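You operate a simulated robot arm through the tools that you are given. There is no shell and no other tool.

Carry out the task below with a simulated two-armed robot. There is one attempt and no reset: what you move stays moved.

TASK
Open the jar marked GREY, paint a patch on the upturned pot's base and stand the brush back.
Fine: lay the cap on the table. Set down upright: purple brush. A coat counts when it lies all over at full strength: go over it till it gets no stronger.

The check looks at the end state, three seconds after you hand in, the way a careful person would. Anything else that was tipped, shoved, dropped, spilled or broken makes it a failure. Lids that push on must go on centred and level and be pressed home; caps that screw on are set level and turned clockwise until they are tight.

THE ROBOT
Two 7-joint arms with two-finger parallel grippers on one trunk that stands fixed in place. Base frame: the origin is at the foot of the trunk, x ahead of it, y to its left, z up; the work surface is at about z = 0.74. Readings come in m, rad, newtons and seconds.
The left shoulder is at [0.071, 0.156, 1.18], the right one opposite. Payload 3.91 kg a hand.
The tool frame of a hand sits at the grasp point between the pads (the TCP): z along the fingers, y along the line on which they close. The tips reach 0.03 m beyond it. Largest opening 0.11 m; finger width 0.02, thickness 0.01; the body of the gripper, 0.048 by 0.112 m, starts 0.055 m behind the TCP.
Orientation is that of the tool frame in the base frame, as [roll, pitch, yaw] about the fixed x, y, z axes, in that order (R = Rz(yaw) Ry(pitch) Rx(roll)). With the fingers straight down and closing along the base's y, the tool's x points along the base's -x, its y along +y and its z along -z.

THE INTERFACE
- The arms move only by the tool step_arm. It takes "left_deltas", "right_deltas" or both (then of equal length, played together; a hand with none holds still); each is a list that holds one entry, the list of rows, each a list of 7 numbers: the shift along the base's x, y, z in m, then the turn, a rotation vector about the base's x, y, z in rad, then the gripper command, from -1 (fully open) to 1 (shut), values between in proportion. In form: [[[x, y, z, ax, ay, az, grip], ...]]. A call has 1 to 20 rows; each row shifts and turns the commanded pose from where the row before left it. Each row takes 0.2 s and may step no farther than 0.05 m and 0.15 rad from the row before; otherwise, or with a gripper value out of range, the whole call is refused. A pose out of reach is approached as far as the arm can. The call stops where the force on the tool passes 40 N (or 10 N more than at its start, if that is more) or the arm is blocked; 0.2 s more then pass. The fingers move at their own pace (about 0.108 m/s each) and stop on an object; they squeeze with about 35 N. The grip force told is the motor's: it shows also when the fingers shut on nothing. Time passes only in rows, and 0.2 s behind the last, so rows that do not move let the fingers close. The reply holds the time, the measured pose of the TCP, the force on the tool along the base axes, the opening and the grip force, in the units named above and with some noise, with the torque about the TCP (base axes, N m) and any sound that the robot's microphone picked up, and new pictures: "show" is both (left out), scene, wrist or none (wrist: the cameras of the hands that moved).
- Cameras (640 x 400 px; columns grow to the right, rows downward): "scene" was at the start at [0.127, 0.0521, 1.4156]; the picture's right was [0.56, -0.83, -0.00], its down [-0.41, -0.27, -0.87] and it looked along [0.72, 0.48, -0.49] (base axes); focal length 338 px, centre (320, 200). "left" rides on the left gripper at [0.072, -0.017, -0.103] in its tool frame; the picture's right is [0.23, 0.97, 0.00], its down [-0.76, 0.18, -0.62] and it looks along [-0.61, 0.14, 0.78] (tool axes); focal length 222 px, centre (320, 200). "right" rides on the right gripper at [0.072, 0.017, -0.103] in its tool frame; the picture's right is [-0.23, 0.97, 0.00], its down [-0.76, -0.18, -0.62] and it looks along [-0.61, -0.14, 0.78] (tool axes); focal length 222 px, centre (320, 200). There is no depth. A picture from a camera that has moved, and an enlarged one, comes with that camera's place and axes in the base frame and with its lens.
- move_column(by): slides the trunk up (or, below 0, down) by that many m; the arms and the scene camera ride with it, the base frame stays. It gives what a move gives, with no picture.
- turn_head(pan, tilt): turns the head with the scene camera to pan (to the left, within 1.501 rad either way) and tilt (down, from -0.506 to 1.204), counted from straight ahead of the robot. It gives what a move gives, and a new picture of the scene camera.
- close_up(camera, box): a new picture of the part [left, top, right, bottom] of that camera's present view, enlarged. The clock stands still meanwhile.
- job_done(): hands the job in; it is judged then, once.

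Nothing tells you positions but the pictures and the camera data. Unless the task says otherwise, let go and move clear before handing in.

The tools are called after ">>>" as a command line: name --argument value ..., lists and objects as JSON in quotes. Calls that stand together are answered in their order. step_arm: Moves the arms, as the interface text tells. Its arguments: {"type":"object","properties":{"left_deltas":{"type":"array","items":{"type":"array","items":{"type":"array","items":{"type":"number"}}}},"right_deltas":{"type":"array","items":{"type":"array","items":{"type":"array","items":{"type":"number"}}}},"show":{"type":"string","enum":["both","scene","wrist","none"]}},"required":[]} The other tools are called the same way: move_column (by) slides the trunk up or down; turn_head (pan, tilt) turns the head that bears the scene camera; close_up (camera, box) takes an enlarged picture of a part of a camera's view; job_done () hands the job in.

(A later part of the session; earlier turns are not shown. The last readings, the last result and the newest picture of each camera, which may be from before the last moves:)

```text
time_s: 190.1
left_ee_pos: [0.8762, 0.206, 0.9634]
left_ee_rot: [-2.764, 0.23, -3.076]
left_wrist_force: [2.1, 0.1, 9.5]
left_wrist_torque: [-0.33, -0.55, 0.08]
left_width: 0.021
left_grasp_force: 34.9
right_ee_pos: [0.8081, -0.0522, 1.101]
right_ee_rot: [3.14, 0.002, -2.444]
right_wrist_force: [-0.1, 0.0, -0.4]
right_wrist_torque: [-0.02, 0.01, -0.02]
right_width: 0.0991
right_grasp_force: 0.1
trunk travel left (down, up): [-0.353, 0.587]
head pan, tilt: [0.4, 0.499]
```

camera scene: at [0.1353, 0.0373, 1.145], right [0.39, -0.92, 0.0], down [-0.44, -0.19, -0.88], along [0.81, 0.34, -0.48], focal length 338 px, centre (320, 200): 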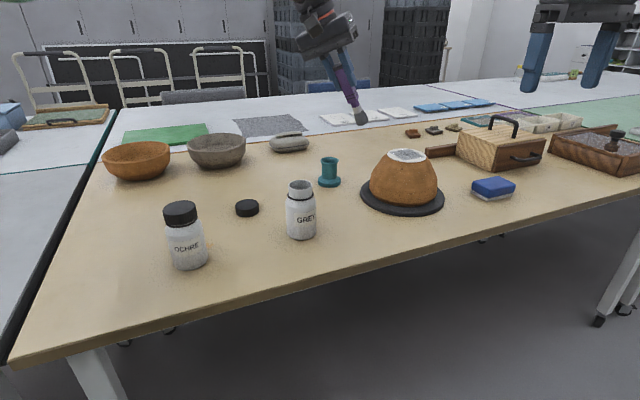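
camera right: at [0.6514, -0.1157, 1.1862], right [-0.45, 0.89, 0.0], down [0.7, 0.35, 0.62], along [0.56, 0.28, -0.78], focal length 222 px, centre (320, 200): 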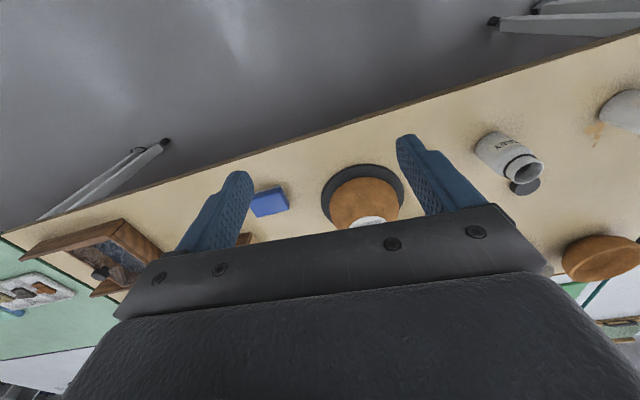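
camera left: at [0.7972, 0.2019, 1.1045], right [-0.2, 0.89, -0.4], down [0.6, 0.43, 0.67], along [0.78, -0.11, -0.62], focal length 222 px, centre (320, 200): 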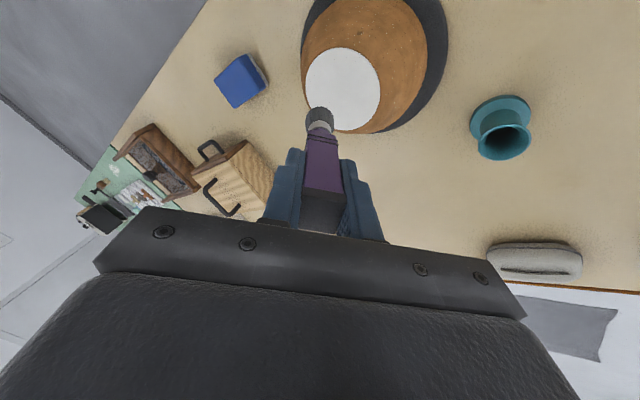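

>>> step_arm --left_deltas '[[[0.0106, -0.0106, 0, 0, 0, 0, 1], [0.0106, -0.0106, 0, 0, 0, 0, 1], [0.0106, -0.0106, 0, 0, 0, 0, 1], [0.0106, -0.0106, 0, 0, 0, 0, 1]]]' --show "none"

>>> step_arm --left_deltas '[[[-0.0106, 0.0106, 0, 0, 0, 0, 1], [-0.0106, 0.0106, 0, 0, 0, 0, 1], [-0.0106, 0.0106, 0, 0, 0, 0, 1], [-0.0106, 0.0106, 0, 0, 0, 0, 1], [0, 0, 0.02, 0, 0, 0, 1], [0, 0.04, 0.03, 0, 0, 0, 1]]]' --show "none"

>>> close_up --camera "right" --box '[350, 168, 414, 213]'

```text
time_s: 191.1
left_ee_pos: [0.9175, 0.1635, 0.9617]
left_ee_rot: [-2.765, 0.23, -3.076]
left_wrist_force: [-0.6, 0.3, 10.7]
left_wrist_torque: [-0.35, -0.34, 0.04]
left_width: 0.0212
left_grasp_force: 35.2
right_ee_pos: [0.8058, -0.0513, 1.1005]
right_ee_rot: [3.139, 0.005, -2.442]
right_wrist_force: [0.1, 0.1, 0.8]
right_wrist_torque: [-0.03, -0.02, -0.02]
right_width: 0.0991
right_grasp_force: 0.0
trunk travel left (down, up): [-0.353, 0.587]
head pan, tilt: [0.4, 0.499]
```

```text
time_s: 192.5
left_ee_pos: [0.8728, 0.2451, 1.0108]
left_ee_rot: [-2.763, 0.229, -3.075]
left_wrist_force: [1.5, 0.9, -0.3]
left_wrist_torque: [-0.01, -0.03, 0.0]
left_width: 0.0212
left_grasp_force: 34.9
right_ee_pos: [0.8063, -0.0516, 1.1009]
right_ee_rot: [-3.141, 0.003, -2.443]
right_wrist_force: [0.5, 0.4, 0.7]
right_wrist_torque: [0.0, -0.03, -0.03]
right_width: 0.0992
right_grasp_force: 0.0
trunk travel left (down, up): [-0.353, 0.587]
head pan, tilt: [0.4, 0.499]
```

```text
8.89 times, centred on (382, 190) of right
camera zoom: at [0.7409, -0.0851, 1.205], right [-0.45, 0.89, 0.0], down [0.7, 0.35, 0.63], along [0.56, 0.28, -0.78], focal length 1974 px, centre (-231, 284)
```

zoom: 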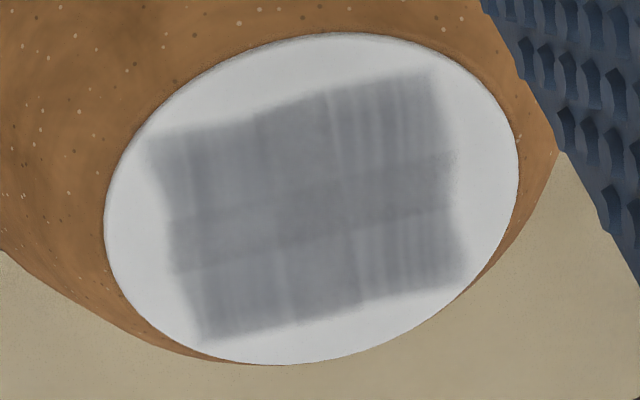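

>>> close_up --camera "scene" --box '[340, 70, 436, 130]'

>>> close_up --camera "right" --box '[350, 168, 414, 213]'

```text
6.67 times, centred on (388, 100) of scene
camera zoom: at [0.1348, 0.0378, 1.1451], right [0.39, -0.92, 0.0], down [-0.44, -0.19, -0.88], along [0.81, 0.34, -0.48], focal length 2254 px, centre (-133, 867)
```

zoom: 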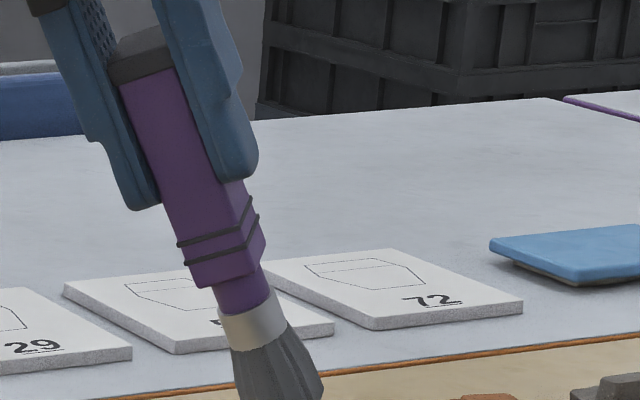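

```text
8.89 times, centred on (382, 190) of right
camera zoom: at [0.7409, -0.0851, 1.205], right [-0.45, 0.89, 0.0], down [0.7, 0.35, 0.63], along [0.56, 0.28, -0.78], focal length 1974 px, centre (-231, 284)
```

zoom: 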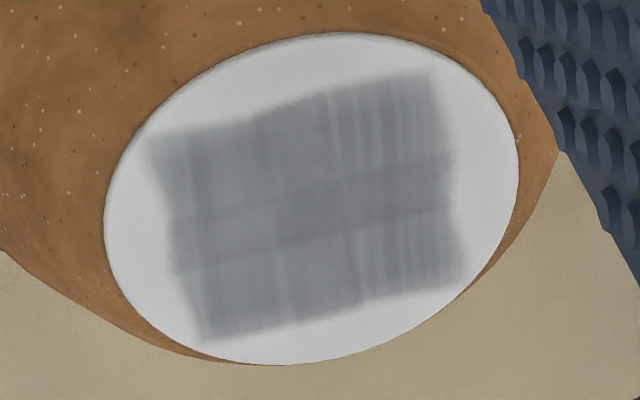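

The bands keep the same boundaries, so the surface seems to be tracked in zones. I'll scrub just the centre to see how dark full strength is.

>>> step_arm --left_deltas '[[[0.0232, -0.0622, 0, 0, 0, 0, 1]]]' --show "none"

```text
refused: row 1 steps farther than a row can; nothing moved
```

>>> step_arm --left_deltas '[[[0.0105, -0.0308, 0, 0, 0, 0, 1], [0.0105, -0.0308, 0, 0, 0, 0, 1], [0, 0, -0.03, 0, 0, 0, 1], [0, 0, -0.015, 0, 0, 0, 1], [0, 0, -0.0047, 0, 0, 0, 1], [0.006, 0, 0, 0, 0, 0, 1], [-0.012, 0, 0, 0, 0, 0, 1], [0.012, 0, 0, 0, 0, 0, 1], [-0.006, 0.006, 0, 0, 0, 0, 1], [0, -0.012, 0, 0, 0, 0, 1], [0, 0.012, 0, 0, 0, 0, 1], [0, -0.012, 0, 0, 0, 0, 1], [0, 0.006, 0, 0, 0, 0, 1], [0.006, 0, 0, 0, 0, 0, 1], [-0.012, 0, 0, 0, 0, 0, 1], [0.012, 0, 0, 0, 0, 0, 1], [-0.012, 0, 0, 0, 0, 0, 1], [0.006, 0, 0, 0, 0, 0, 1]]]' --show "none"

>>> step_arm --left_deltas '[[[0.006, 0.006, 0, 0, 0, 0, 1], [-0.012, -0.012, 0, 0, 0, 0, 1], [0.012, 0.012, 0, 0, 0, 0, 1], [-0.006, -0.006, 0, 0, 0, 0, 1], [0.006, -0.006, 0, 0, 0, 0, 1], [-0.012, 0.012, 0, 0, 0, 0, 1], [0.006, -0.006, 0, 0, 0, 0, 1], [0, 0, 0.02, 0, 0, 0, 1], [-0.01, 0.03, 0.03, 0, 0, 0, 1], [-0.01, 0.03, 0, 0, 0, 0, 1]]]' --show "none"

>>> close_up --camera "right" --box '[350, 168, 414, 213]'

```text
time_s: 196.3
left_ee_pos: [0.8964, 0.1842, 0.9616]
left_ee_rot: [-2.765, 0.23, -3.076]
left_wrist_force: [2.1, -1.4, 7.1]
left_wrist_torque: [-0.46, -0.37, 0.03]
left_width: 0.021
left_grasp_force: 35.0
right_ee_pos: [0.8062, -0.0523, 1.1]
right_ee_rot: [3.14, 0.005, -2.441]
right_wrist_force: [0.1, 0.6, 0.0]
right_wrist_torque: [0.02, -0.03, -0.01]
right_width: 0.0989
right_grasp_force: 0.1
trunk travel left (down, up): [-0.353, 0.587]
head pan, tilt: [0.4, 0.499]
```

```text
time_s: 198.5
left_ee_pos: [0.878, 0.2443, 1.0122]
left_ee_rot: [-2.766, 0.228, -3.076]
left_wrist_force: [0.3, 0.1, -1.0]
left_wrist_torque: [0.01, 0.01, 0.01]
left_width: 0.0211
left_grasp_force: 34.5
right_ee_pos: [0.8067, -0.0521, 1.101]
right_ee_rot: [3.14, 0.001, -2.443]
right_wrist_force: [-0.4, 0.7, -0.4]
right_wrist_torque: [0.0, 0.05, 0.02]
right_width: 0.0991
right_grasp_force: 0.0
trunk travel left (down, up): [-0.353, 0.587]
head pan, tilt: [0.4, 0.499]
```

```text
8.89 times, centred on (382, 190) of right
camera zoom: at [0.7419, -0.0862, 1.2042], right [-0.45, 0.89, 0.0], down [0.7, 0.35, 0.62], along [0.56, 0.28, -0.78], focal length 1974 px, centre (-231, 284)
```

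zoom: 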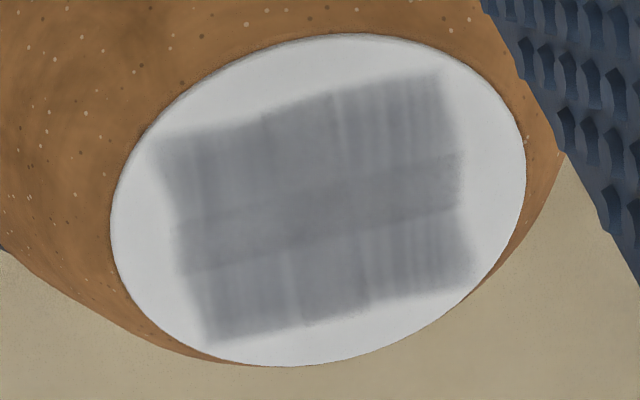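

The centre no longer gets darker, so that mid‑grey is full strength. The striped zones on the near and +y side still need more, so I'll scrub that column closely.

>>> step_arm --left_deltas '[[[-0.0129, -0.03, 0, 0, 0, 0, 1], [-0.0129, -0.03, 0, 0, 0, 0, 1], [0, 0, -0.03, 0, 0, 0, 1], [0, 0, -0.015, 0, 0, 0, 1], [0, 0, -0.005, 0, 0, 0, 1], [0.0106, 0.0106, 0, 0, 0, 0, 1], [0.0106, 0.0106, 0, 0, 0, 0, 1], [0.0106, 0.0106, 0, 0, 0, 0, 1], [0.0106, 0.0106, 0, 0, 0, 0, 1]]]' --show "none"

>>> step_arm --left_deltas '[[[0.0042, -0.0042, 0, 0, 0, 0, 1], [-0.0106, -0.0106, 0, 0, 0, 0, 1], [-0.0106, -0.0106, 0, 0, 0, 0, 1], [-0.0106, -0.0106, 0, 0, 0, 0, 1], [-0.0106, -0.0106, 0, 0, 0, 0, 1], [0.0042, -0.0042, 0, 0, 0, 0, 1], [0.0106, 0.0106, 0, 0, 0, 0, 1], [0.0106, 0.0106, 0, 0, 0, 0, 1], [0.0106, 0.0106, 0, 0, 0, 0, 1], [0.0106, 0.0106, 0, 0, 0, 0, 1], [-0.0042, 0.0042, 0, 0, 0, 0, 1], [-0.0106, -0.0106, 0, 0, 0, 0, 1], [-0.0106, -0.0106, 0, 0, 0, 0, 1], [-0.0106, -0.0106, 0, 0, 0, 0, 1], [-0.0106, -0.0106, 0, 0, 0, 0, 1]]]' --show "none"

>>> close_up --camera "right" --box '[350, 168, 414, 213]'

```text
time_s: 200.5
left_ee_pos: [0.8929, 0.2264, 0.9619]
left_ee_rot: [-2.764, 0.229, -3.075]
left_wrist_force: [-0.5, 0.3, -1.5]
left_wrist_torque: [0.01, -0.04, 0.02]
left_width: 0.021
left_grasp_force: 34.7
right_ee_pos: [0.808, -0.051, 1.0995]
right_ee_rot: [3.139, 0.001, -2.443]
right_wrist_force: [0.5, 0.3, 0.1]
right_wrist_torque: [0.0, -0.01, -0.01]
right_width: 0.0988
right_grasp_force: 0.1
trunk travel left (down, up): [-0.353, 0.587]
head pan, tilt: [0.4, 0.499]
```

```text
time_s: 203.7
left_ee_pos: [0.8537, 0.1789, 0.9621]
left_ee_rot: [-2.766, 0.229, -3.075]
left_wrist_force: [-0.9, 1.5, 8.2]
left_wrist_torque: [-0.13, -0.3, 0.03]
left_width: 0.0212
left_grasp_force: 35.9
right_ee_pos: [0.808, -0.052, 1.1006]
right_ee_rot: [3.14, 0.004, -2.444]
right_wrist_force: [-0.9, -0.1, 0.2]
right_wrist_torque: [0.01, 0.0, -0.02]
right_width: 0.0991
right_grasp_force: 0.1
trunk travel left (down, up): [-0.353, 0.587]
head pan, tilt: [0.4, 0.499]
```

```text
8.89 times, centred on (382, 190) of right
camera zoom: at [0.7414, -0.0864, 1.2046], right [-0.45, 0.89, 0.0], down [0.7, 0.35, 0.63], along [0.56, 0.28, -0.78], focal length 1974 px, centre (-231, 284)
```

zoom: 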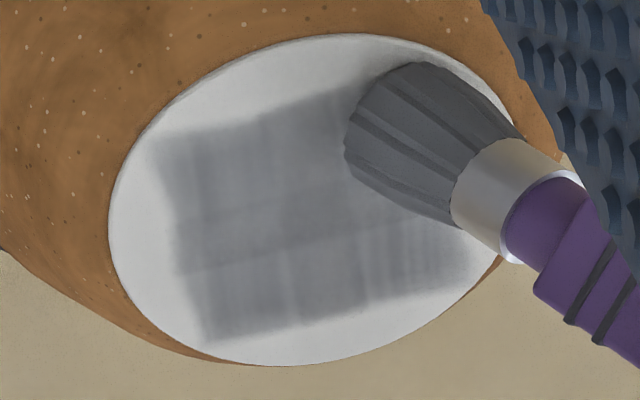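

>>> step_arm --left_deltas '[[[0, 0, 0.02, 0, 0, 0, 1], [0, 0.035, 0.03, 0, 0, 0, 1], [0, 0.035, 0, 0, 0, 0, 1]]]' --show "none"

>>> close_up --camera "right" --box '[350, 168, 414, 213]'

```text
time_s: 204.5
left_ee_pos: [0.8546, 0.2475, 1.0115]
left_ee_rot: [-2.763, 0.227, -3.078]
left_wrist_force: [-0.5, -0.2, 0.3]
left_wrist_torque: [0.0, 0.02, -0.01]
left_width: 0.0209
left_grasp_force: 34.9
right_ee_pos: [0.808, -0.053, 1.1001]
right_ee_rot: [3.139, 0.002, -2.444]
right_wrist_force: [-0.3, 0.4, 0.4]
right_wrist_torque: [-0.04, 0.0, -0.04]
right_width: 0.0991
right_grasp_force: 0.0
trunk travel left (down, up): [-0.353, 0.587]
head pan, tilt: [0.4, 0.499]
```

```text
8.89 times, centred on (382, 190) of right
camera zoom: at [0.7421, -0.0863, 1.204], right [-0.45, 0.89, 0.0], down [0.7, 0.35, 0.62], along [0.56, 0.28, -0.78], focal length 1974 px, centre (-231, 284)
```

zoom: 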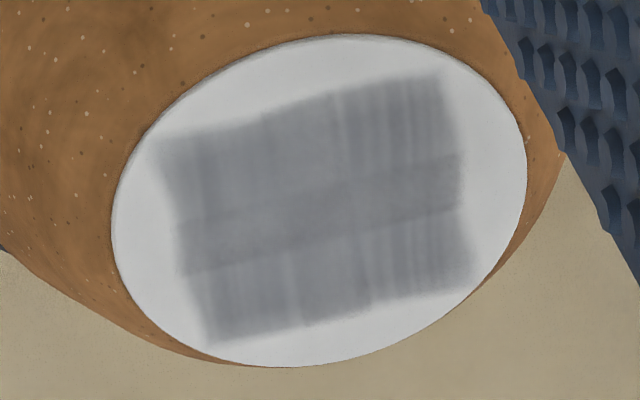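

Nearly uniform now; the middle band (last stroked along the other direction) is still a touch darker. I'll run lines in that direction over the rest, with corrected centring.

>>> step_arm --left_deltas '[[[-0.0046, -0.0306, 0, 0, 0, 0, 1], [-0.0046, -0.0306, 0, 0, 0, 0, 1], [0, 0, -0.03, 0, 0, 0, 1], [0, 0, -0.015, 0, 0, 0, 1], [0, 0, -0.0048, 0, 0, 0, 1], [0.0099, -0.0099, 0, 0, 0, 0, 1], [0.0099, -0.0099, 0, 0, 0, 0, 1], [0.0099, -0.0099, 0, 0, 0, 0, 1], [0.0099, -0.0099, 0, 0, 0, 0, 1], [0.0057, 0.0057, 0, 0, 0, 0, 1]]]' --show "none"

>>> step_arm --left_deltas '[[[-0.0099, 0.0099, 0, 0, 0, 0, 1], [-0.0099, 0.0099, 0, 0, 0, 0, 1], [-0.0099, 0.0099, 0, 0, 0, 0, 1], [-0.0099, 0.0099, 0, 0, 0, 0, 1], [0.0057, 0.0057, 0, 0, 0, 0, 1], [0.0099, -0.0099, 0, 0, 0, 0, 1], [0.0099, -0.0099, 0, 0, 0, 0, 1], [0.0099, -0.0099, 0, 0, 0, 0, 1], [0.0099, -0.0099, 0, 0, 0, 0, 1], [0.0057, 0.0057, 0, 0, 0, 0, 1]]]' --show "none"

>>> close_up --camera "right" --box '[350, 168, 414, 213]'

```text
time_s: 206.7
left_ee_pos: [0.8902, 0.153, 0.9622]
left_ee_rot: [-2.764, 0.229, -3.076]
left_wrist_force: [-1.3, -0.3, 9.8]
left_wrist_torque: [-0.36, -0.05, -0.07]
left_width: 0.021
left_grasp_force: 34.7
right_ee_pos: [0.8068, -0.052, 1.1004]
right_ee_rot: [3.141, 0.003, -2.442]
right_wrist_force: [-0.9, 0.5, -0.5]
right_wrist_torque: [0.02, 0.0, 0.0]
right_width: 0.0992
right_grasp_force: 0.1
trunk travel left (down, up): [-0.353, 0.587]
head pan, tilt: [0.4, 0.499]
```

```text
time_s: 208.9
left_ee_pos: [0.903, 0.1649, 0.9637]
left_ee_rot: [-2.764, 0.23, -3.076]
left_wrist_force: [-2.1, -0.3, 5.9]
left_wrist_torque: [-0.13, -0.02, -0.03]
left_width: 0.0212
left_grasp_force: 35.1
right_ee_pos: [0.8081, -0.0523, 1.101]
right_ee_rot: [3.139, 0.003, -2.444]
right_wrist_force: [-0.7, 0.4, 0.8]
right_wrist_torque: [0.01, 0.01, 0.02]
right_width: 0.099
right_grasp_force: 0.0
trunk travel left (down, up): [-0.353, 0.587]
head pan, tilt: [0.4, 0.499]
```

```text
8.89 times, centred on (382, 190) of right
camera zoom: at [0.7414, -0.0862, 1.2045], right [-0.45, 0.89, 0.0], down [0.7, 0.35, 0.63], along [0.56, 0.28, -0.78], focal length 1974 px, centre (-231, 284)
```

zoom: 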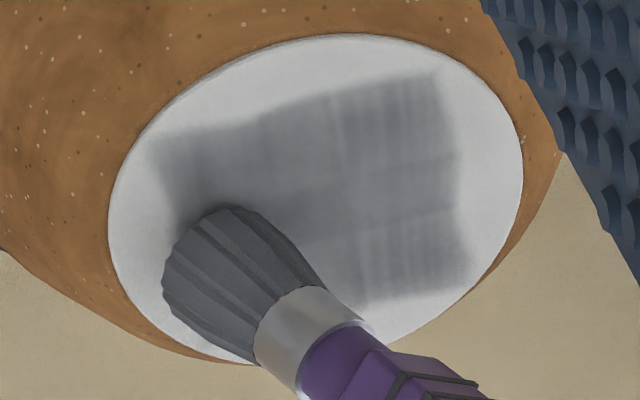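

Good — the brush is landing right and the top row darkened. Continuing down the patch.

>>> step_arm --left_deltas '[[[-0.0099, 0.0099, 0, 0, 0, 0, 1], [-0.0099, 0.0099, 0, 0, 0, 0, 1], [-0.0099, 0.0099, 0, 0, 0, 0, 1], [-0.0099, 0.0099, 0, 0, 0, 0, 1], [0.0057, 0.0057, 0, 0, 0, 0, 1], [0.0099, -0.0099, 0, 0, 0, 0, 1], [0.0099, -0.0099, 0, 0, 0, 0, 1], [0.0099, -0.0099, 0, 0, 0, 0, 1], [0.0099, -0.0099, 0, 0, 0, 0, 1], [0.0057, 0.0057, 0, 0, 0, 0, 1]]]' --show "none"

>>> step_arm --left_deltas '[[[-0.0099, 0.0099, 0, 0, 0, 0, 1], [-0.0099, 0.0099, 0, 0, 0, 0, 1], [-0.0099, 0.0099, 0, 0, 0, 0, 1], [-0.0099, 0.0099, 0, 0, 0, 0, 1], [0.0057, 0.0057, 0, 0, 0, 0, 1], [0.0099, -0.0099, 0, 0, 0, 0, 1], [0.0099, -0.0099, 0, 0, 0, 0, 1], [0.0099, -0.0099, 0, 0, 0, 0, 1], [0.0099, -0.0099, 0, 0, 0, 0, 1], [0.0057, 0.0057, 0, 0, 0, 0, 1]]]' --show "none"

>>> step_arm --left_deltas '[[[-0.0099, 0.0099, 0, 0, 0, 0, 1], [-0.0099, 0.0099, 0, 0, 0, 0, 1], [-0.0099, 0.0099, -0.0005, 0, 0, 0, 1], [-0.008, 0.008, -0.0005, 0, 0, 0, 1]]]' --show "none"

>>> close_up --camera "right" --box '[350, 168, 414, 213]'

```text
time_s: 211.1
left_ee_pos: [0.9136, 0.1764, 0.9631]
left_ee_rot: [-2.764, 0.229, -3.075]
left_wrist_force: [-1.2, 0.9, 3.6]
left_wrist_torque: [-0.05, 0.05, -0.02]
left_width: 0.0212
left_grasp_force: 34.9
right_ee_pos: [0.8077, -0.0508, 1.1011]
right_ee_rot: [3.14, 0.005, -2.443]
right_wrist_force: [-0.1, 1.0, -0.1]
right_wrist_torque: [-0.03, 0.01, 0.04]
right_width: 0.099
right_grasp_force: 0.0
trunk travel left (down, up): [-0.353, 0.587]
head pan, tilt: [0.4, 0.499]
```

```text
time_s: 213.3
left_ee_pos: [0.9255, 0.1871, 0.9622]
left_ee_rot: [-2.764, 0.229, -3.076]
left_wrist_force: [-1.7, -1.3, 8.0]
left_wrist_torque: [-0.42, -0.02, -0.11]
left_width: 0.0209
left_grasp_force: 35.4
right_ee_pos: [0.8064, -0.0522, 1.1009]
right_ee_rot: [3.138, 0.005, -2.444]
right_wrist_force: [0.2, -0.1, -1.0]
right_wrist_torque: [0.01, -0.01, 0.0]
right_width: 0.099
right_grasp_force: 0.0
trunk travel left (down, up): [-0.353, 0.587]
head pan, tilt: [0.4, 0.499]
```

```text
time_s: 214.3
left_ee_pos: [0.8853, 0.2264, 0.9605]
left_ee_rot: [-2.764, 0.232, -3.076]
left_wrist_force: [0.9, 1.1, 7.7]
left_wrist_torque: [-0.15, -0.22, 0.0]
left_width: 0.0211
left_grasp_force: 34.5
right_ee_pos: [0.8079, -0.0521, 1.0998]
right_ee_rot: [3.139, 0.002, -2.444]
right_wrist_force: [0.0, 0.3, -1.4]
right_wrist_torque: [-0.02, -0.02, 0.0]
right_width: 0.099
right_grasp_force: 0.0
trunk travel left (down, up): [-0.353, 0.587]
head pan, tilt: [0.4, 0.499]
```

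```text
8.89 times, centred on (382, 190) of right
camera zoom: at [0.7415, -0.086, 1.2046], right [-0.45, 0.89, 0.0], down [0.7, 0.35, 0.63], along [0.56, 0.28, -0.78], focal length 1974 px, centre (-231, 284)
```

zoom: 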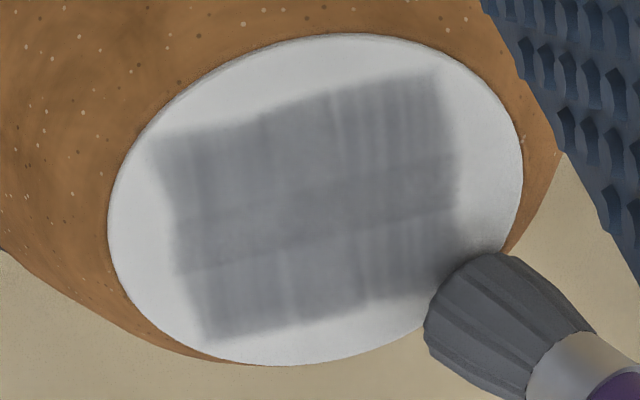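

>>> step_arm --left_deltas '[[[-0.006, -0.006, 0, 0, 0, 0, 1], [0.006, 0.006, 0, 0, 0, 0, 1], [0.007, -0.007, 0, 0, 0, 0, 1], [-0.007, 0.007, 0, 0, 0, 0, 1], [0, -0.008, 0, 0, 0, 0, 1], [0, 0.008, 0, 0, 0, 0, 1], [-0.008, -0.008, 0, 0, 0, 0, 1], [0.008, 0.008, 0, 0, 0, 0, 1], [0, 0.01, 0.02, 0, 0, 0, 1], [0, 0.03, 0.03, 0, 0, 0, 1], [-0.02, 0.03, 0.025, 0, 0, 0, 1]]]' --show "none"

>>> close_up --camera "right" --box '[350, 168, 414, 213]'

>>> close_up --camera "scene" --box '[380, 140, 436, 175]'

```text
time_s: 216.7
left_ee_pos: [0.867, 0.2963, 1.0363]
left_ee_rot: [-2.764, 0.231, -3.076]
left_wrist_force: [-0.4, 0.8, 0.0]
left_wrist_torque: [0.02, 0.01, -0.04]
left_width: 0.0212
left_grasp_force: 35.3
right_ee_pos: [0.8058, -0.0522, 1.1032]
right_ee_rot: [3.141, 0.003, -2.443]
right_wrist_force: [-0.7, -0.2, -0.2]
right_wrist_torque: [0.0, -0.05, 0.04]
right_width: 0.0991
right_grasp_force: 0.1
trunk travel left (down, up): [-0.353, 0.587]
head pan, tilt: [0.4, 0.499]
```

```text
8.89 times, centred on (382, 190) of right
camera zoom: at [0.7403, -0.0865, 1.2056], right [-0.45, 0.89, 0.0], down [0.7, 0.35, 0.63], along [0.56, 0.28, -0.78], focal length 1974 px, centre (-231, 284)
```

zoom: 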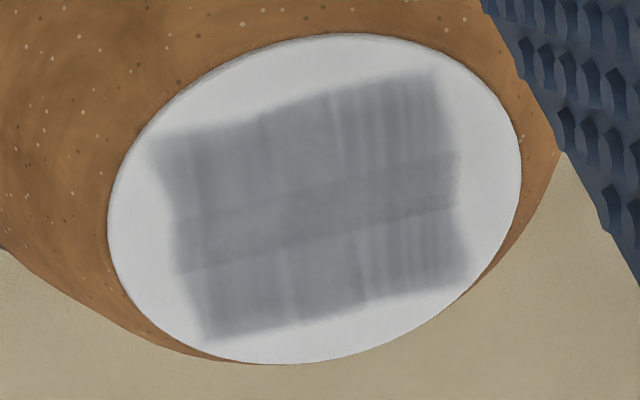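

```text
11.43 times, centred on (408, 158) of scene
camera zoom: at [0.1343, 0.0371, 1.1453], right [0.39, -0.92, 0.0], down [-0.44, -0.19, -0.88], along [0.81, 0.34, -0.48], focal length 3864 px, centre (-686, 686)
```

zoom: 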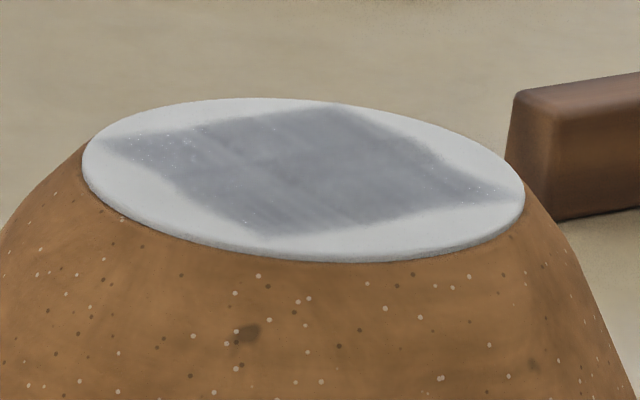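

Getting close to even. One more dip and two more full passes, then I'll compare for any further change.

>>> step_arm --left_deltas '[[[0, 0, 0, 0.0916, 0.0589, 0, 1], [0, 0, 0, 0.0916, 0.0589, 0, 1], [0, 0, 0, 0.0916, 0.0589, 0, 1], [0, 0, 0, 0.0916, 0.0589, 0, 1], [-0.04, 0.0018, 0, 0, 0, 0, 1], [-0.04, 0.0018, 0, 0, 0, 0, 1], [-0.04, 0.0018, 0, 0, 0, 0, 1], [-0.04, 0.0018, 0, 0, 0, 0, 1], [-0.04, 0.0018, 0, 0, 0, 0, 1], [0, 0, 0, 0, 0, 0, 1]]]' --show "none"

>>> close_up --camera "scene" --box '[260, 120, 356, 200]'

>>> close_up --camera "left" --box '[240, 50, 400, 150]'

```text
time_s: 218.9
left_ee_pos: [0.6655, 0.3051, 1.032]
left_ee_rot: [3.14, 0.005, -3.119]
left_wrist_force: [-0.6, 0.0, -0.9]
left_wrist_torque: [0.01, 0.04, 0.02]
left_width: 0.0213
left_grasp_force: 34.6
right_ee_pos: [0.8083, -0.0517, 1.1]
right_ee_rot: [3.139, 0.002, -2.444]
right_wrist_force: [0.0, -1.4, -0.7]
right_wrist_torque: [0.01, 0.04, 0.0]
right_width: 0.0991
right_grasp_force: 0.1
trunk travel left (down, up): [-0.353, 0.587]
head pan, tilt: [0.4, 0.499]
```

```text
5.00 times, centred on (308, 160) of scene
camera zoom: at [0.1363, 0.0367, 1.1449], right [0.39, -0.92, 0.0], down [-0.44, -0.19, -0.88], along [0.81, 0.34, -0.48], focal length 1690 px, centre (380, 400)
```

zoom: 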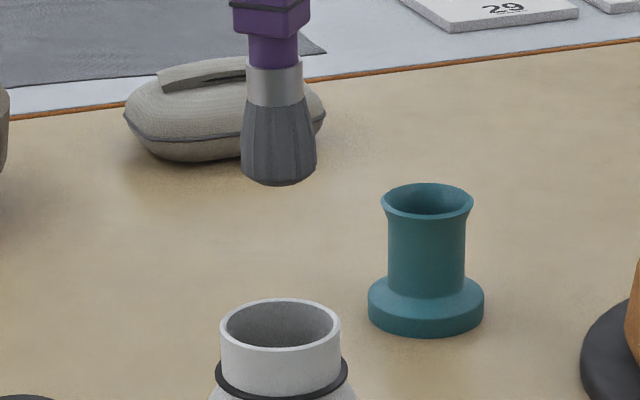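

```text
4.00 times, centred on (320, 100) of left
camera zoom: at [0.5933, 0.2868, 1.135], right [-0.25, 0.97, 0.0], down [0.75, 0.19, 0.63], along [0.61, 0.16, -0.78], focal length 888 px, centre (320, 600)
```

zoom: 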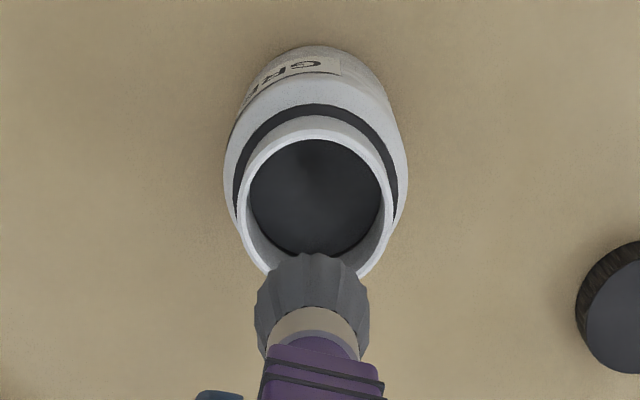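

>>> step_arm --left_deltas '[[[0.0025, 0.001, 0, 0, 0, 0, 1], [0, 0, -0.025, 0, 0, 0, 1], [0, 0, -0.025, 0, 0, 0, 1], [0, 0, -0.025, 0, 0, 0, 1], [0, 0, -0.01, 0, 0, 0, 1], [0, 0, -0.004, 0, 0, 0, 1], [0, 0, 0, 0, 0, 0, 1]]]' --show "none"

>>> step_arm --left_deltas '[[[0, 0, -0.0015, 0, 0, 0, 1], [0, 0, 0, 0, 0, 0, 1]]]' --show "none"

```text
time_s: 220.5
left_ee_pos: [0.6703, 0.3065, 0.9464]
left_ee_rot: [3.14, 0.007, -3.12]
left_wrist_force: [-0.8, -0.1, -0.1]
left_wrist_torque: [-0.02, 0.16, -0.02]
left_width: 0.0209
left_grasp_force: 35.6
right_ee_pos: [0.8081, -0.0524, 1.1016]
right_ee_rot: [3.14, 0.005, -2.443]
right_wrist_force: [-0.3, -0.2, 0.5]
right_wrist_torque: [0.01, 0.01, 0.04]
right_width: 0.099
right_grasp_force: 0.2
trunk travel left (down, up): [-0.353, 0.587]
head pan, tilt: [0.4, 0.499]
```

```text
time_s: 221.1
left_ee_pos: [0.6679, 0.3066, 0.9455]
left_ee_rot: [3.14, 0.007, -3.122]
left_wrist_force: [-1.0, 0.0, -1.5]
left_wrist_torque: [-0.01, 0.15, -0.01]
left_width: 0.0212
left_grasp_force: 35.3
right_ee_pos: [0.8073, -0.0511, 1.1006]
right_ee_rot: [3.139, 0.003, -2.444]
right_wrist_force: [0.1, 0.8, 0.3]
right_wrist_torque: [-0.01, -0.03, 0.0]
right_width: 0.099
right_grasp_force: 0.1
trunk travel left (down, up): [-0.353, 0.587]
head pan, tilt: [0.4, 0.499]
```

>>> step_arm --left_deltas '[[[-0.0015, 0, -0.001, 0, 0, 0, 1], [0, 0, -0.0015, 0, 0, 0, 1], [0, 0, -0.0015, 0, 0, 0, 1]]]' --show "none"

>>> step_arm --left_deltas '[[[0, 0, -0.0015, 0, 0, 0, 1], [0, 0, 0, 0, 0, 0, 1]]]' --show "none"

```text
time_s: 221.9
left_ee_pos: [0.6676, 0.305, 0.942]
left_ee_rot: [3.139, 0.009, -3.12]
left_wrist_force: [-0.5, 0.2, 3.2]
left_wrist_torque: [0.05, 0.01, 0.04]
left_width: 0.0213
left_grasp_force: 35.1
right_ee_pos: [0.8077, -0.0516, 1.1003]
right_ee_rot: [3.138, 0.005, -2.445]
right_wrist_force: [-1.0, 0.4, -0.3]
right_wrist_torque: [0.02, 0.03, 0.0]
right_width: 0.0989
right_grasp_force: 0.0
trunk travel left (down, up): [-0.353, 0.587]
head pan, tilt: [0.4, 0.499]
```

```text
time_s: 222.5
left_ee_pos: [0.6664, 0.3076, 0.9427]
left_ee_rot: [3.14, 0.008, -3.12]
left_wrist_force: [1.3, -0.8, 14.2]
left_wrist_torque: [-0.07, -0.21, 0.02]
left_width: 0.0211
left_grasp_force: 34.6
right_ee_pos: [0.807, -0.0515, 1.1024]
right_ee_rot: [3.141, 0.003, -2.442]
right_wrist_force: [0.4, -0.5, 0.0]
right_wrist_torque: [-0.02, 0.02, -0.03]
right_width: 0.0991
right_grasp_force: 0.1
trunk travel left (down, up): [-0.353, 0.587]
head pan, tilt: [0.4, 0.499]
```

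>>> step_arm --left_deltas '[[[0, 0, 0.008, 0, 0, 0, 1], [0, 0, 0.022, 0, 0, 0, 1], [0, 0, 0.025, 0, 0, 0, 1], [0, 0, 0.025, 0, 0, 0, 1], [0, 0, 0.015, 0, 0, 0, 1], [0, 0, 0, 0, 0, 0, 1], [0.0356, -0.0109, 0, 0, 0, 0, 1], [0.0356, -0.0109, 0, 0, 0, 0, 1], [0.0356, -0.0109, 0, 0, 0, 0, 1], [0.0356, -0.0109, 0, 0, 0, 0, 1], [0, 0, 0, -0.0916, -0.0589, 0, 1], [0, 0, 0, -0.0916, -0.0589, 0, 1], [0, 0, 0, -0.0916, -0.0589, 0, 1], [0, 0, 0, -0.0916, -0.0589, 0, 1], [0.0118, -0.0252, 0, 0, 0, 0, 1], [0.0118, -0.0252, 0, 0, 0, 0, 1], [0.0118, -0.0252, 0, 0, 0, 0, 1], [0, 0, -0.04, 0, 0, 0, 1], [0, 0, -0.03, 0, 0, 0, 1]]]' --show "none"

>>> step_arm --left_deltas '[[[0, 0, -0.0015, 0, 0, 0, 1], [0, 0, -0.0015, 0, 0, 0, 1]]]' --show "none"

```text
time_s: 226.5
left_ee_pos: [0.8475, 0.1864, 0.9634]
left_ee_rot: [-2.764, 0.229, -3.077]
left_wrist_force: [-0.8, 0.6, -0.5]
left_wrist_torque: [0.0, 0.03, -0.04]
left_width: 0.0213
left_grasp_force: 35.2
right_ee_pos: [0.808, -0.0521, 1.1007]
right_ee_rot: [3.139, 0.004, -2.445]
right_wrist_force: [-0.5, -0.4, 0.5]
right_wrist_torque: [0.02, 0.0, -0.01]
right_width: 0.0992
right_grasp_force: 0.1
trunk travel left (down, up): [-0.353, 0.587]
head pan, tilt: [0.4, 0.499]
```

```text
time_s: 227.1
left_ee_pos: [0.8471, 0.1869, 0.9628]
left_ee_rot: [-2.766, 0.23, -3.075]
left_wrist_force: [-0.4, 0.1, 1.4]
left_wrist_torque: [-0.09, -0.03, 0.01]
left_width: 0.0211
left_grasp_force: 35.0
right_ee_pos: [0.8082, -0.0523, 1.1002]
right_ee_rot: [3.138, 0.002, -2.444]
right_wrist_force: [0.3, 0.2, -0.1]
right_wrist_torque: [0.03, 0.02, 0.01]
right_width: 0.0991
right_grasp_force: 0.0
trunk travel left (down, up): [-0.353, 0.587]
head pan, tilt: [0.4, 0.499]
```

>>> step_arm --left_deltas '[[[0.0099, -0.0099, -0.0007, 0, 0, 0, 1], [0.0099, -0.0099, 0, 0, 0, 0, 1], [0.0099, -0.0099, 0, 0, 0, 0, 1], [0.0099, -0.0099, 0, 0, 0, 0, 1], [0.0057, 0.0057, 0, 0, 0, 0, 1], [-0.0099, 0.0099, 0, 0, 0, 0, 1], [-0.0099, 0.0099, 0, 0, 0, 0, 1], [-0.0099, 0.0099, 0, 0, 0, 0, 1], [-0.0099, 0.0099, 0, 0, 0, 0, 1], [0.0057, 0.0057, 0, 0, 0, 0, 1]]]' --show "none"

>>> step_arm --left_deltas '[[[0.0099, -0.0099, 0, 0, 0, 0, 1], [0.0099, -0.0099, 0, 0, 0, 0, 1], [0.0099, -0.0099, 0, 0, 0, 0, 1], [0.0099, -0.0099, 0, 0, 0, 0, 1], [0.0057, 0.0057, 0, 0, 0, 0, 1], [-0.0099, 0.0099, 0, 0, 0, 0, 1], [-0.0099, 0.0099, 0, 0, 0, 0, 1], [-0.0099, 0.0099, 0, 0, 0, 0, 1], [-0.0099, 0.0099, 0, 0, 0, 0, 1], [0.0057, 0.0057, 0, 0, 0, 0, 1]]]' --show "none"

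>>> step_arm --left_deltas '[[[0.0099, -0.0099, 0, 0, 0, 0, 1], [0.0099, -0.0099, 0, 0, 0, 0, 1], [0.0099, -0.0099, 0, 0, 0, 0, 1], [0.0099, -0.0099, 0, 0, 0, 0, 1], [0.0057, 0.0057, 0, 0, 0, 0, 1], [-0.0099, 0.0099, 0, 0, 0, 0, 1], [-0.0099, 0.0099, 0, 0, 0, 0, 1], [-0.0099, 0.0099, 0, 0, 0, 0, 1], [-0.0099, 0.0099, 0, 0, 0, 0, 1], [0.0057, 0.0057, 0, 0, 0, 0, 1]]]' --show "none"

>>> close_up --camera "right" --box '[350, 168, 414, 213]'

```text
time_s: 229.3
left_ee_pos: [0.8559, 0.1994, 0.9635]
left_ee_rot: [-2.764, 0.23, -3.078]
left_wrist_force: [-1.1, -3.6, 11.6]
left_wrist_torque: [-0.8, -0.21, -0.18]
left_width: 0.0212
left_grasp_force: 35.2
right_ee_pos: [0.8052, -0.0516, 1.101]
right_ee_rot: [3.14, 0.002, -2.443]
right_wrist_force: [-0.2, -0.4, -0.9]
right_wrist_torque: [0.0, -0.02, -0.02]
right_width: 0.0992
right_grasp_force: 0.1
trunk travel left (down, up): [-0.353, 0.587]
head pan, tilt: [0.4, 0.499]
```

```text
time_s: 231.5
left_ee_pos: [0.8683, 0.2079, 0.9629]
left_ee_rot: [-2.765, 0.232, -3.074]
left_wrist_force: [-1.2, -3.0, 8.8]
left_wrist_torque: [-0.65, -0.21, -0.09]
left_width: 0.0209
left_grasp_force: 35.0
right_ee_pos: [0.8069, -0.0514, 1.1006]
right_ee_rot: [3.138, 0.004, -2.444]
right_wrist_force: [-1.0, -0.1, 0.3]
right_wrist_torque: [-0.02, -0.01, -0.02]
right_width: 0.0991
right_grasp_force: 0.0
trunk travel left (down, up): [-0.353, 0.587]
head pan, tilt: [0.4, 0.499]
```

```text
time_s: 233.7
left_ee_pos: [0.8802, 0.2204, 0.9626]
left_ee_rot: [-2.767, 0.229, -3.078]
left_wrist_force: [-0.7, -2.9, 7.4]
left_wrist_torque: [-0.57, -0.13, -0.09]
left_width: 0.0212
left_grasp_force: 35.1
right_ee_pos: [0.8064, -0.0523, 1.1019]
right_ee_rot: [3.14, 0.002, -2.443]
right_wrist_force: [0.3, 0.7, 0.2]
right_wrist_torque: [-0.01, 0.0, 0.02]
right_width: 0.099
right_grasp_force: 0.1
trunk travel left (down, up): [-0.353, 0.587]
head pan, tilt: [0.4, 0.499]
```

```text
8.89 times, centred on (382, 190) of right
camera zoom: at [0.7412, -0.0865, 1.2047], right [-0.45, 0.89, 0.0], down [0.7, 0.35, 0.63], along [0.56, 0.28, -0.78], focal length 1974 px, centre (-231, 284)
```

zoom: 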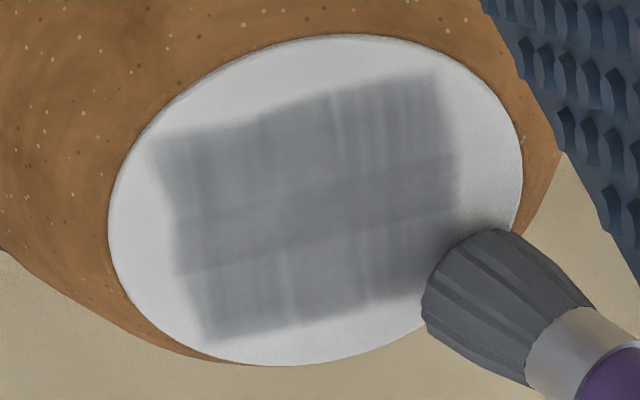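

Contact steady. Finishing this pass and starting the crossing pass.

>>> step_arm --left_deltas '[[[0.0099, -0.0099, 0, 0, 0, 0, 1], [0.0099, -0.0099, 0, 0, 0, 0, 1], [0.0099, -0.0099, 0, 0, 0, 0, 1], [0.0099, -0.0099, 0, 0, 0, 0, 1], [0.0057, 0.0057, 0, 0, 0, 0, 1], [-0.0099, 0.0099, 0, 0, 0, 0, 1], [-0.0099, 0.0099, 0, 0, 0, 0, 1], [-0.0099, 0.0099, 0, 0, 0, 0, 1], [-0.0099, 0.0099, 0, 0, 0, 0, 1]]]' --show "none"

>>> step_arm --left_deltas '[[[-0.0099, -0.0099, 0, 0, 0, 0, 1], [-0.0099, -0.0099, 0, 0, 0, 0, 1], [-0.0099, -0.0099, 0, 0, 0, 0, 1], [-0.0099, -0.0099, 0, 0, 0, 0, 1], [0.0057, -0.0057, 0, 0, 0, 0, 1], [0.0099, 0.0099, 0, 0, 0, 0, 1], [0.0099, 0.0099, 0, 0, 0, 0, 1], [0.0099, 0.0099, 0, 0, 0, 0, 1], [0.0099, 0.0099, 0, 0, 0, 0, 1], [0.0057, -0.0057, 0, 0, 0, 0, 1]]]' --show "none"

>>> step_arm --left_deltas '[[[-0.0099, -0.0099, 0, 0, 0, 0, 1], [-0.0099, -0.0099, 0, 0, 0, 0, 1], [-0.0099, -0.0099, 0, 0, 0, 0, 1], [-0.0099, -0.0099, 0, 0, 0, 0, 1], [0.0057, -0.0057, 0, 0, 0, 0, 1], [0.0099, 0.0099, 0, 0, 0, 0, 1], [0.0099, 0.0099, 0, 0, 0, 0, 1], [0.0099, 0.0099, 0, 0, 0, 0, 1], [0.0099, 0.0099, 0, 0, 0, 0, 1], [0.0057, -0.0057, 0, 0, 0, 0, 1]]]' --show "none"

>>> close_up --camera "right" --box '[350, 168, 414, 213]'

```text
time_s: 235.7
left_ee_pos: [0.8863, 0.2296, 0.9621]
left_ee_rot: [-2.767, 0.229, -3.074]
left_wrist_force: [-0.8, 2.4, 5.7]
left_wrist_torque: [-0.04, -0.03, -0.02]
left_width: 0.0212
left_grasp_force: 34.8
right_ee_pos: [0.8069, -0.0507, 1.1023]
right_ee_rot: [3.138, 0.004, -2.443]
right_wrist_force: [0.6, 0.0, 0.2]
right_wrist_torque: [-0.01, 0.0, -0.01]
right_width: 0.0995
right_grasp_force: 0.1
trunk travel left (down, up): [-0.353, 0.587]
head pan, tilt: [0.4, 0.499]
```

```text
time_s: 237.9
left_ee_pos: [0.8972, 0.2157, 0.962]
left_ee_rot: [-2.766, 0.234, -3.076]
left_wrist_force: [-0.5, 0.2, 5.7]
left_wrist_torque: [-0.17, -0.18, -0.02]
left_width: 0.0209
left_grasp_force: 34.9
right_ee_pos: [0.8062, -0.0522, 1.1008]
right_ee_rot: [3.14, 0.004, -2.444]
right_wrist_force: [-0.4, -0.3, 0.1]
right_wrist_torque: [-0.01, -0.04, 0.01]
right_width: 0.0992
right_grasp_force: 0.1
trunk travel left (down, up): [-0.353, 0.587]
head pan, tilt: [0.4, 0.499]
```

```text
time_s: 240.1
left_ee_pos: [0.9079, 0.2045, 0.9619]
left_ee_rot: [-2.763, 0.231, -3.075]
left_wrist_force: [-0.5, 0.8, 7.0]
left_wrist_torque: [-0.21, -0.15, -0.04]
left_width: 0.0211
left_grasp_force: 35.3
right_ee_pos: [0.8064, -0.0526, 1.1011]
right_ee_rot: [3.14, 0.002, -2.445]
right_wrist_force: [-0.6, -0.4, 0.0]
right_wrist_torque: [-0.01, -0.01, 0.0]
right_width: 0.0991
right_grasp_force: 0.2
trunk travel left (down, up): [-0.353, 0.587]
head pan, tilt: [0.4, 0.499]
```

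```text
8.89 times, centred on (382, 190) of right
camera zoom: at [0.7414, -0.0861, 1.2046], right [-0.45, 0.89, 0.0], down [0.7, 0.35, 0.63], along [0.56, 0.28, -0.78], focal length 1974 px, centre (-231, 284)
```

zoom: 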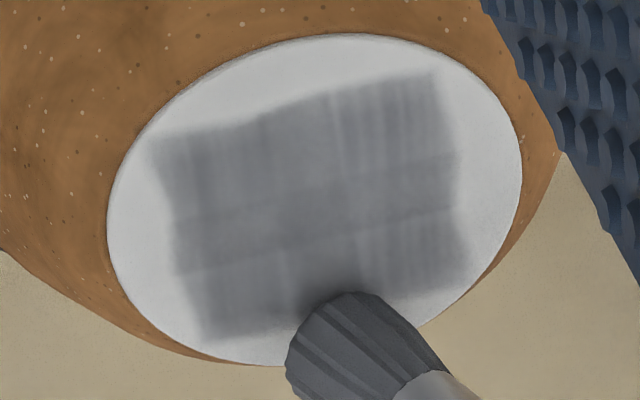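

>>> step_arm --left_deltas '[[[-0.0099, -0.0099, 0, 0, 0, 0, 1], [-0.0099, -0.0099, 0, 0, 0, 0, 1], [-0.0099, -0.0099, 0, 0, 0, 0, 1], [-0.0099, -0.0099, 0, 0, 0, 0, 1], [0.0057, -0.0057, 0, 0, 0, 0, 1], [0.0099, 0.0099, 0, 0, 0, 0, 1], [0.0099, 0.0099, 0, 0, 0, 0, 1], [0.0099, 0.0099, 0, 0, 0, 0, 1], [0.0099, 0.0099, 0, 0, 0, 0, 1], [0.0057, -0.0057, 0, 0, 0, 0, 1]]]' --show "none"

>>> step_arm --left_deltas '[[[-0.0099, -0.0099, 0, 0, 0, 0, 1], [-0.0099, -0.0099, 0, 0, 0, 0, 1], [-0.0099, -0.0099, 0, 0, 0, 0, 1], [-0.0099, -0.0099, 0, 0, 0, 0, 1], [0.0057, -0.0057, 0, 0, 0, 0, 1], [0.0099, 0.0099, 0, 0, 0, 0, 1], [0.0099, 0.0099, 0, 0, 0, 0, 1], [0.0099, 0.0099, 0, 0, 0, 0, 1], [0.0099, 0.0099, 0, 0, 0, 0, 1]]]' --show "none"

>>> step_arm --left_deltas '[[[0, 0, 0.02, 0, 0, 0, 1], [-0.01, 0.035, 0.03, 0, 0, 0, 1], [-0.02, 0.035, 0.02, 0, 0, 0, 1], [-0.02, 0.035, 0, 0, 0, 0, 1]]]' --show "none"

>>> close_up --camera "right" --box '[350, 168, 414, 213]'

>>> close_up --camera "scene" --box '[380, 140, 436, 175]'

```text
time_s: 242.3
left_ee_pos: [0.9203, 0.1928, 0.9617]
left_ee_rot: [-2.765, 0.23, -3.075]
left_wrist_force: [-1.2, 1.0, 9.3]
left_wrist_torque: [-0.24, -0.23, -0.01]
left_width: 0.0211
left_grasp_force: 35.1
right_ee_pos: [0.8072, -0.0527, 1.1015]
right_ee_rot: [3.141, 0.003, -2.443]
right_wrist_force: [0.2, 0.2, -0.6]
right_wrist_torque: [-0.01, 0.0, 0.02]
right_width: 0.0988
right_grasp_force: 0.1
trunk travel left (down, up): [-0.353, 0.587]
head pan, tilt: [0.4, 0.499]
```

```text
time_s: 244.3
left_ee_pos: [0.9265, 0.1872, 0.9617]
left_ee_rot: [-2.763, 0.227, -3.075]
left_wrist_force: [0.2, -2.3, 5.4]
left_wrist_torque: [-0.42, -0.14, -0.11]
left_width: 0.0212
left_grasp_force: 35.4
right_ee_pos: [0.8076, -0.0524, 1.1005]
right_ee_rot: [3.14, 0.005, -2.443]
right_wrist_force: [0.1, 0.1, 0.1]
right_wrist_torque: [0.0, -0.01, 0.0]
right_width: 0.0989
right_grasp_force: 0.1
trunk travel left (down, up): [-0.353, 0.587]
head pan, tilt: [0.4, 0.499]
```

```text
time_s: 245.3
left_ee_pos: [0.8759, 0.2928, 1.0314]
left_ee_rot: [-2.765, 0.228, -3.077]
left_wrist_force: [0.3, -0.3, -0.4]
left_wrist_torque: [0.04, 0.01, 0.0]
left_width: 0.0212
left_grasp_force: 35.2
right_ee_pos: [0.8063, -0.0502, 1.0998]
right_ee_rot: [3.141, 0.003, -2.444]
right_wrist_force: [-0.5, -0.7, 0.8]
right_wrist_torque: [0.0, 0.02, 0.03]
right_width: 0.099
right_grasp_force: 0.0
trunk travel left (down, up): [-0.353, 0.587]
head pan, tilt: [0.4, 0.499]
```

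```text
8.89 times, centred on (382, 190) of right
camera zoom: at [0.7413, -0.0856, 1.2048], right [-0.45, 0.89, 0.0], down [0.7, 0.35, 0.63], along [0.56, 0.28, -0.78], focal length 1974 px, centre (-231, 284)
```

zoom: 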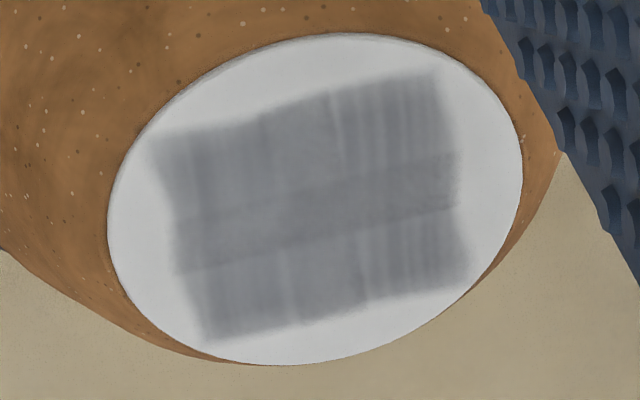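

```text
11.43 times, centred on (408, 158) of scene
camera zoom: at [0.1352, 0.0376, 1.1451], right [0.39, -0.92, 0.0], down [-0.44, -0.19, -0.88], along [0.81, 0.34, -0.48], focal length 3864 px, centre (-686, 686)
```

zoom: 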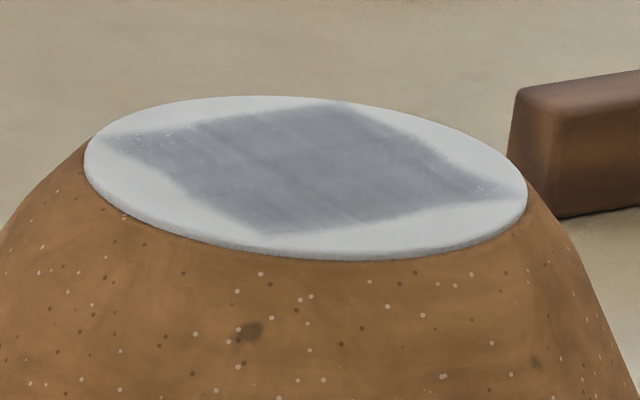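

The picture is now essentially unchanged from the previous pass, which suggests saturation. To be sure, I'll scrub one corner zone hard and compare before/after at high zoom.

>>> close_up --camera "right" --box '[362, 172, 402, 208]'

>>> step_arm --left_deltas '[[[-0.005, -0.035, 0, 0, 0, 0, 1], [-0.007, -0.035, 0, 0, 0, 0, 1], [-0.007, -0.036, 0, 0, 0, 0, 1], [0, 0, -0.04, 0, 0, 0, 1], [0, 0, -0.025, 0, 0, 0, 1], [0, 0, -0.005, 0, 0, 0, 1], [0.008, 0, 0, 0, 0, 0, 1], [-0.016, 0, 0, 0, 0, 0, 1], [0.016, 0, 0, 0, 0, 0, 1], [-0.016, 0, 0, 0, 0, 0, 1], [0.008, 0.008, 0, 0, 0, 0, 1], [0, -0.016, 0, 0, 0, 0, 1], [0, 0.016, 0, 0, 0, 0, 1], [0, -0.016, 0, 0, 0, 0, 1], [0, 0.008, 0, 0, 0, 0, 1]]]' --show "none"

```text
11.11 times, centred on (382, 190) of right
camera zoom: at [0.7413, -0.0856, 1.2048], right [-0.45, 0.89, 0.0], down [0.7, 0.35, 0.63], along [0.56, 0.28, -0.78], focal length 2468 px, centre (-369, 311)
```

zoom: 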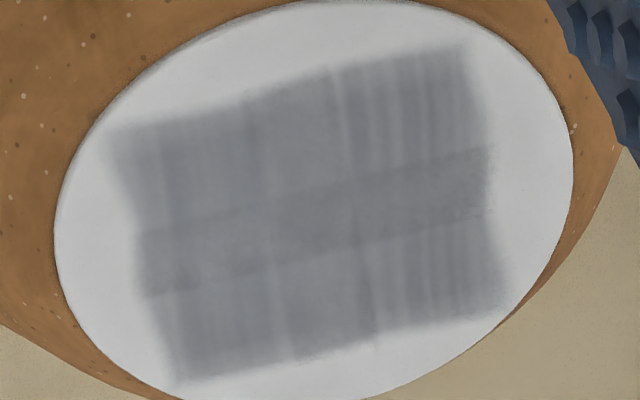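

```text
time_s: 248.5
left_ee_pos: [0.8564, 0.1866, 0.9617]
left_ee_rot: [-2.764, 0.229, -3.075]
left_wrist_force: [-1.1, 0.9, 7.5]
left_wrist_torque: [-0.18, -0.15, -0.02]
left_width: 0.0213
left_grasp_force: 35.4
right_ee_pos: [0.8067, -0.0505, 1.1012]
right_ee_rot: [3.14, 0.003, -2.442]
right_wrist_force: [-0.1, 0.1, -0.3]
right_wrist_torque: [-0.07, 0.01, -0.01]
right_width: 0.0992
right_grasp_force: 0.1
trunk travel left (down, up): [-0.353, 0.587]
head pan, tilt: [0.4, 0.499]
```

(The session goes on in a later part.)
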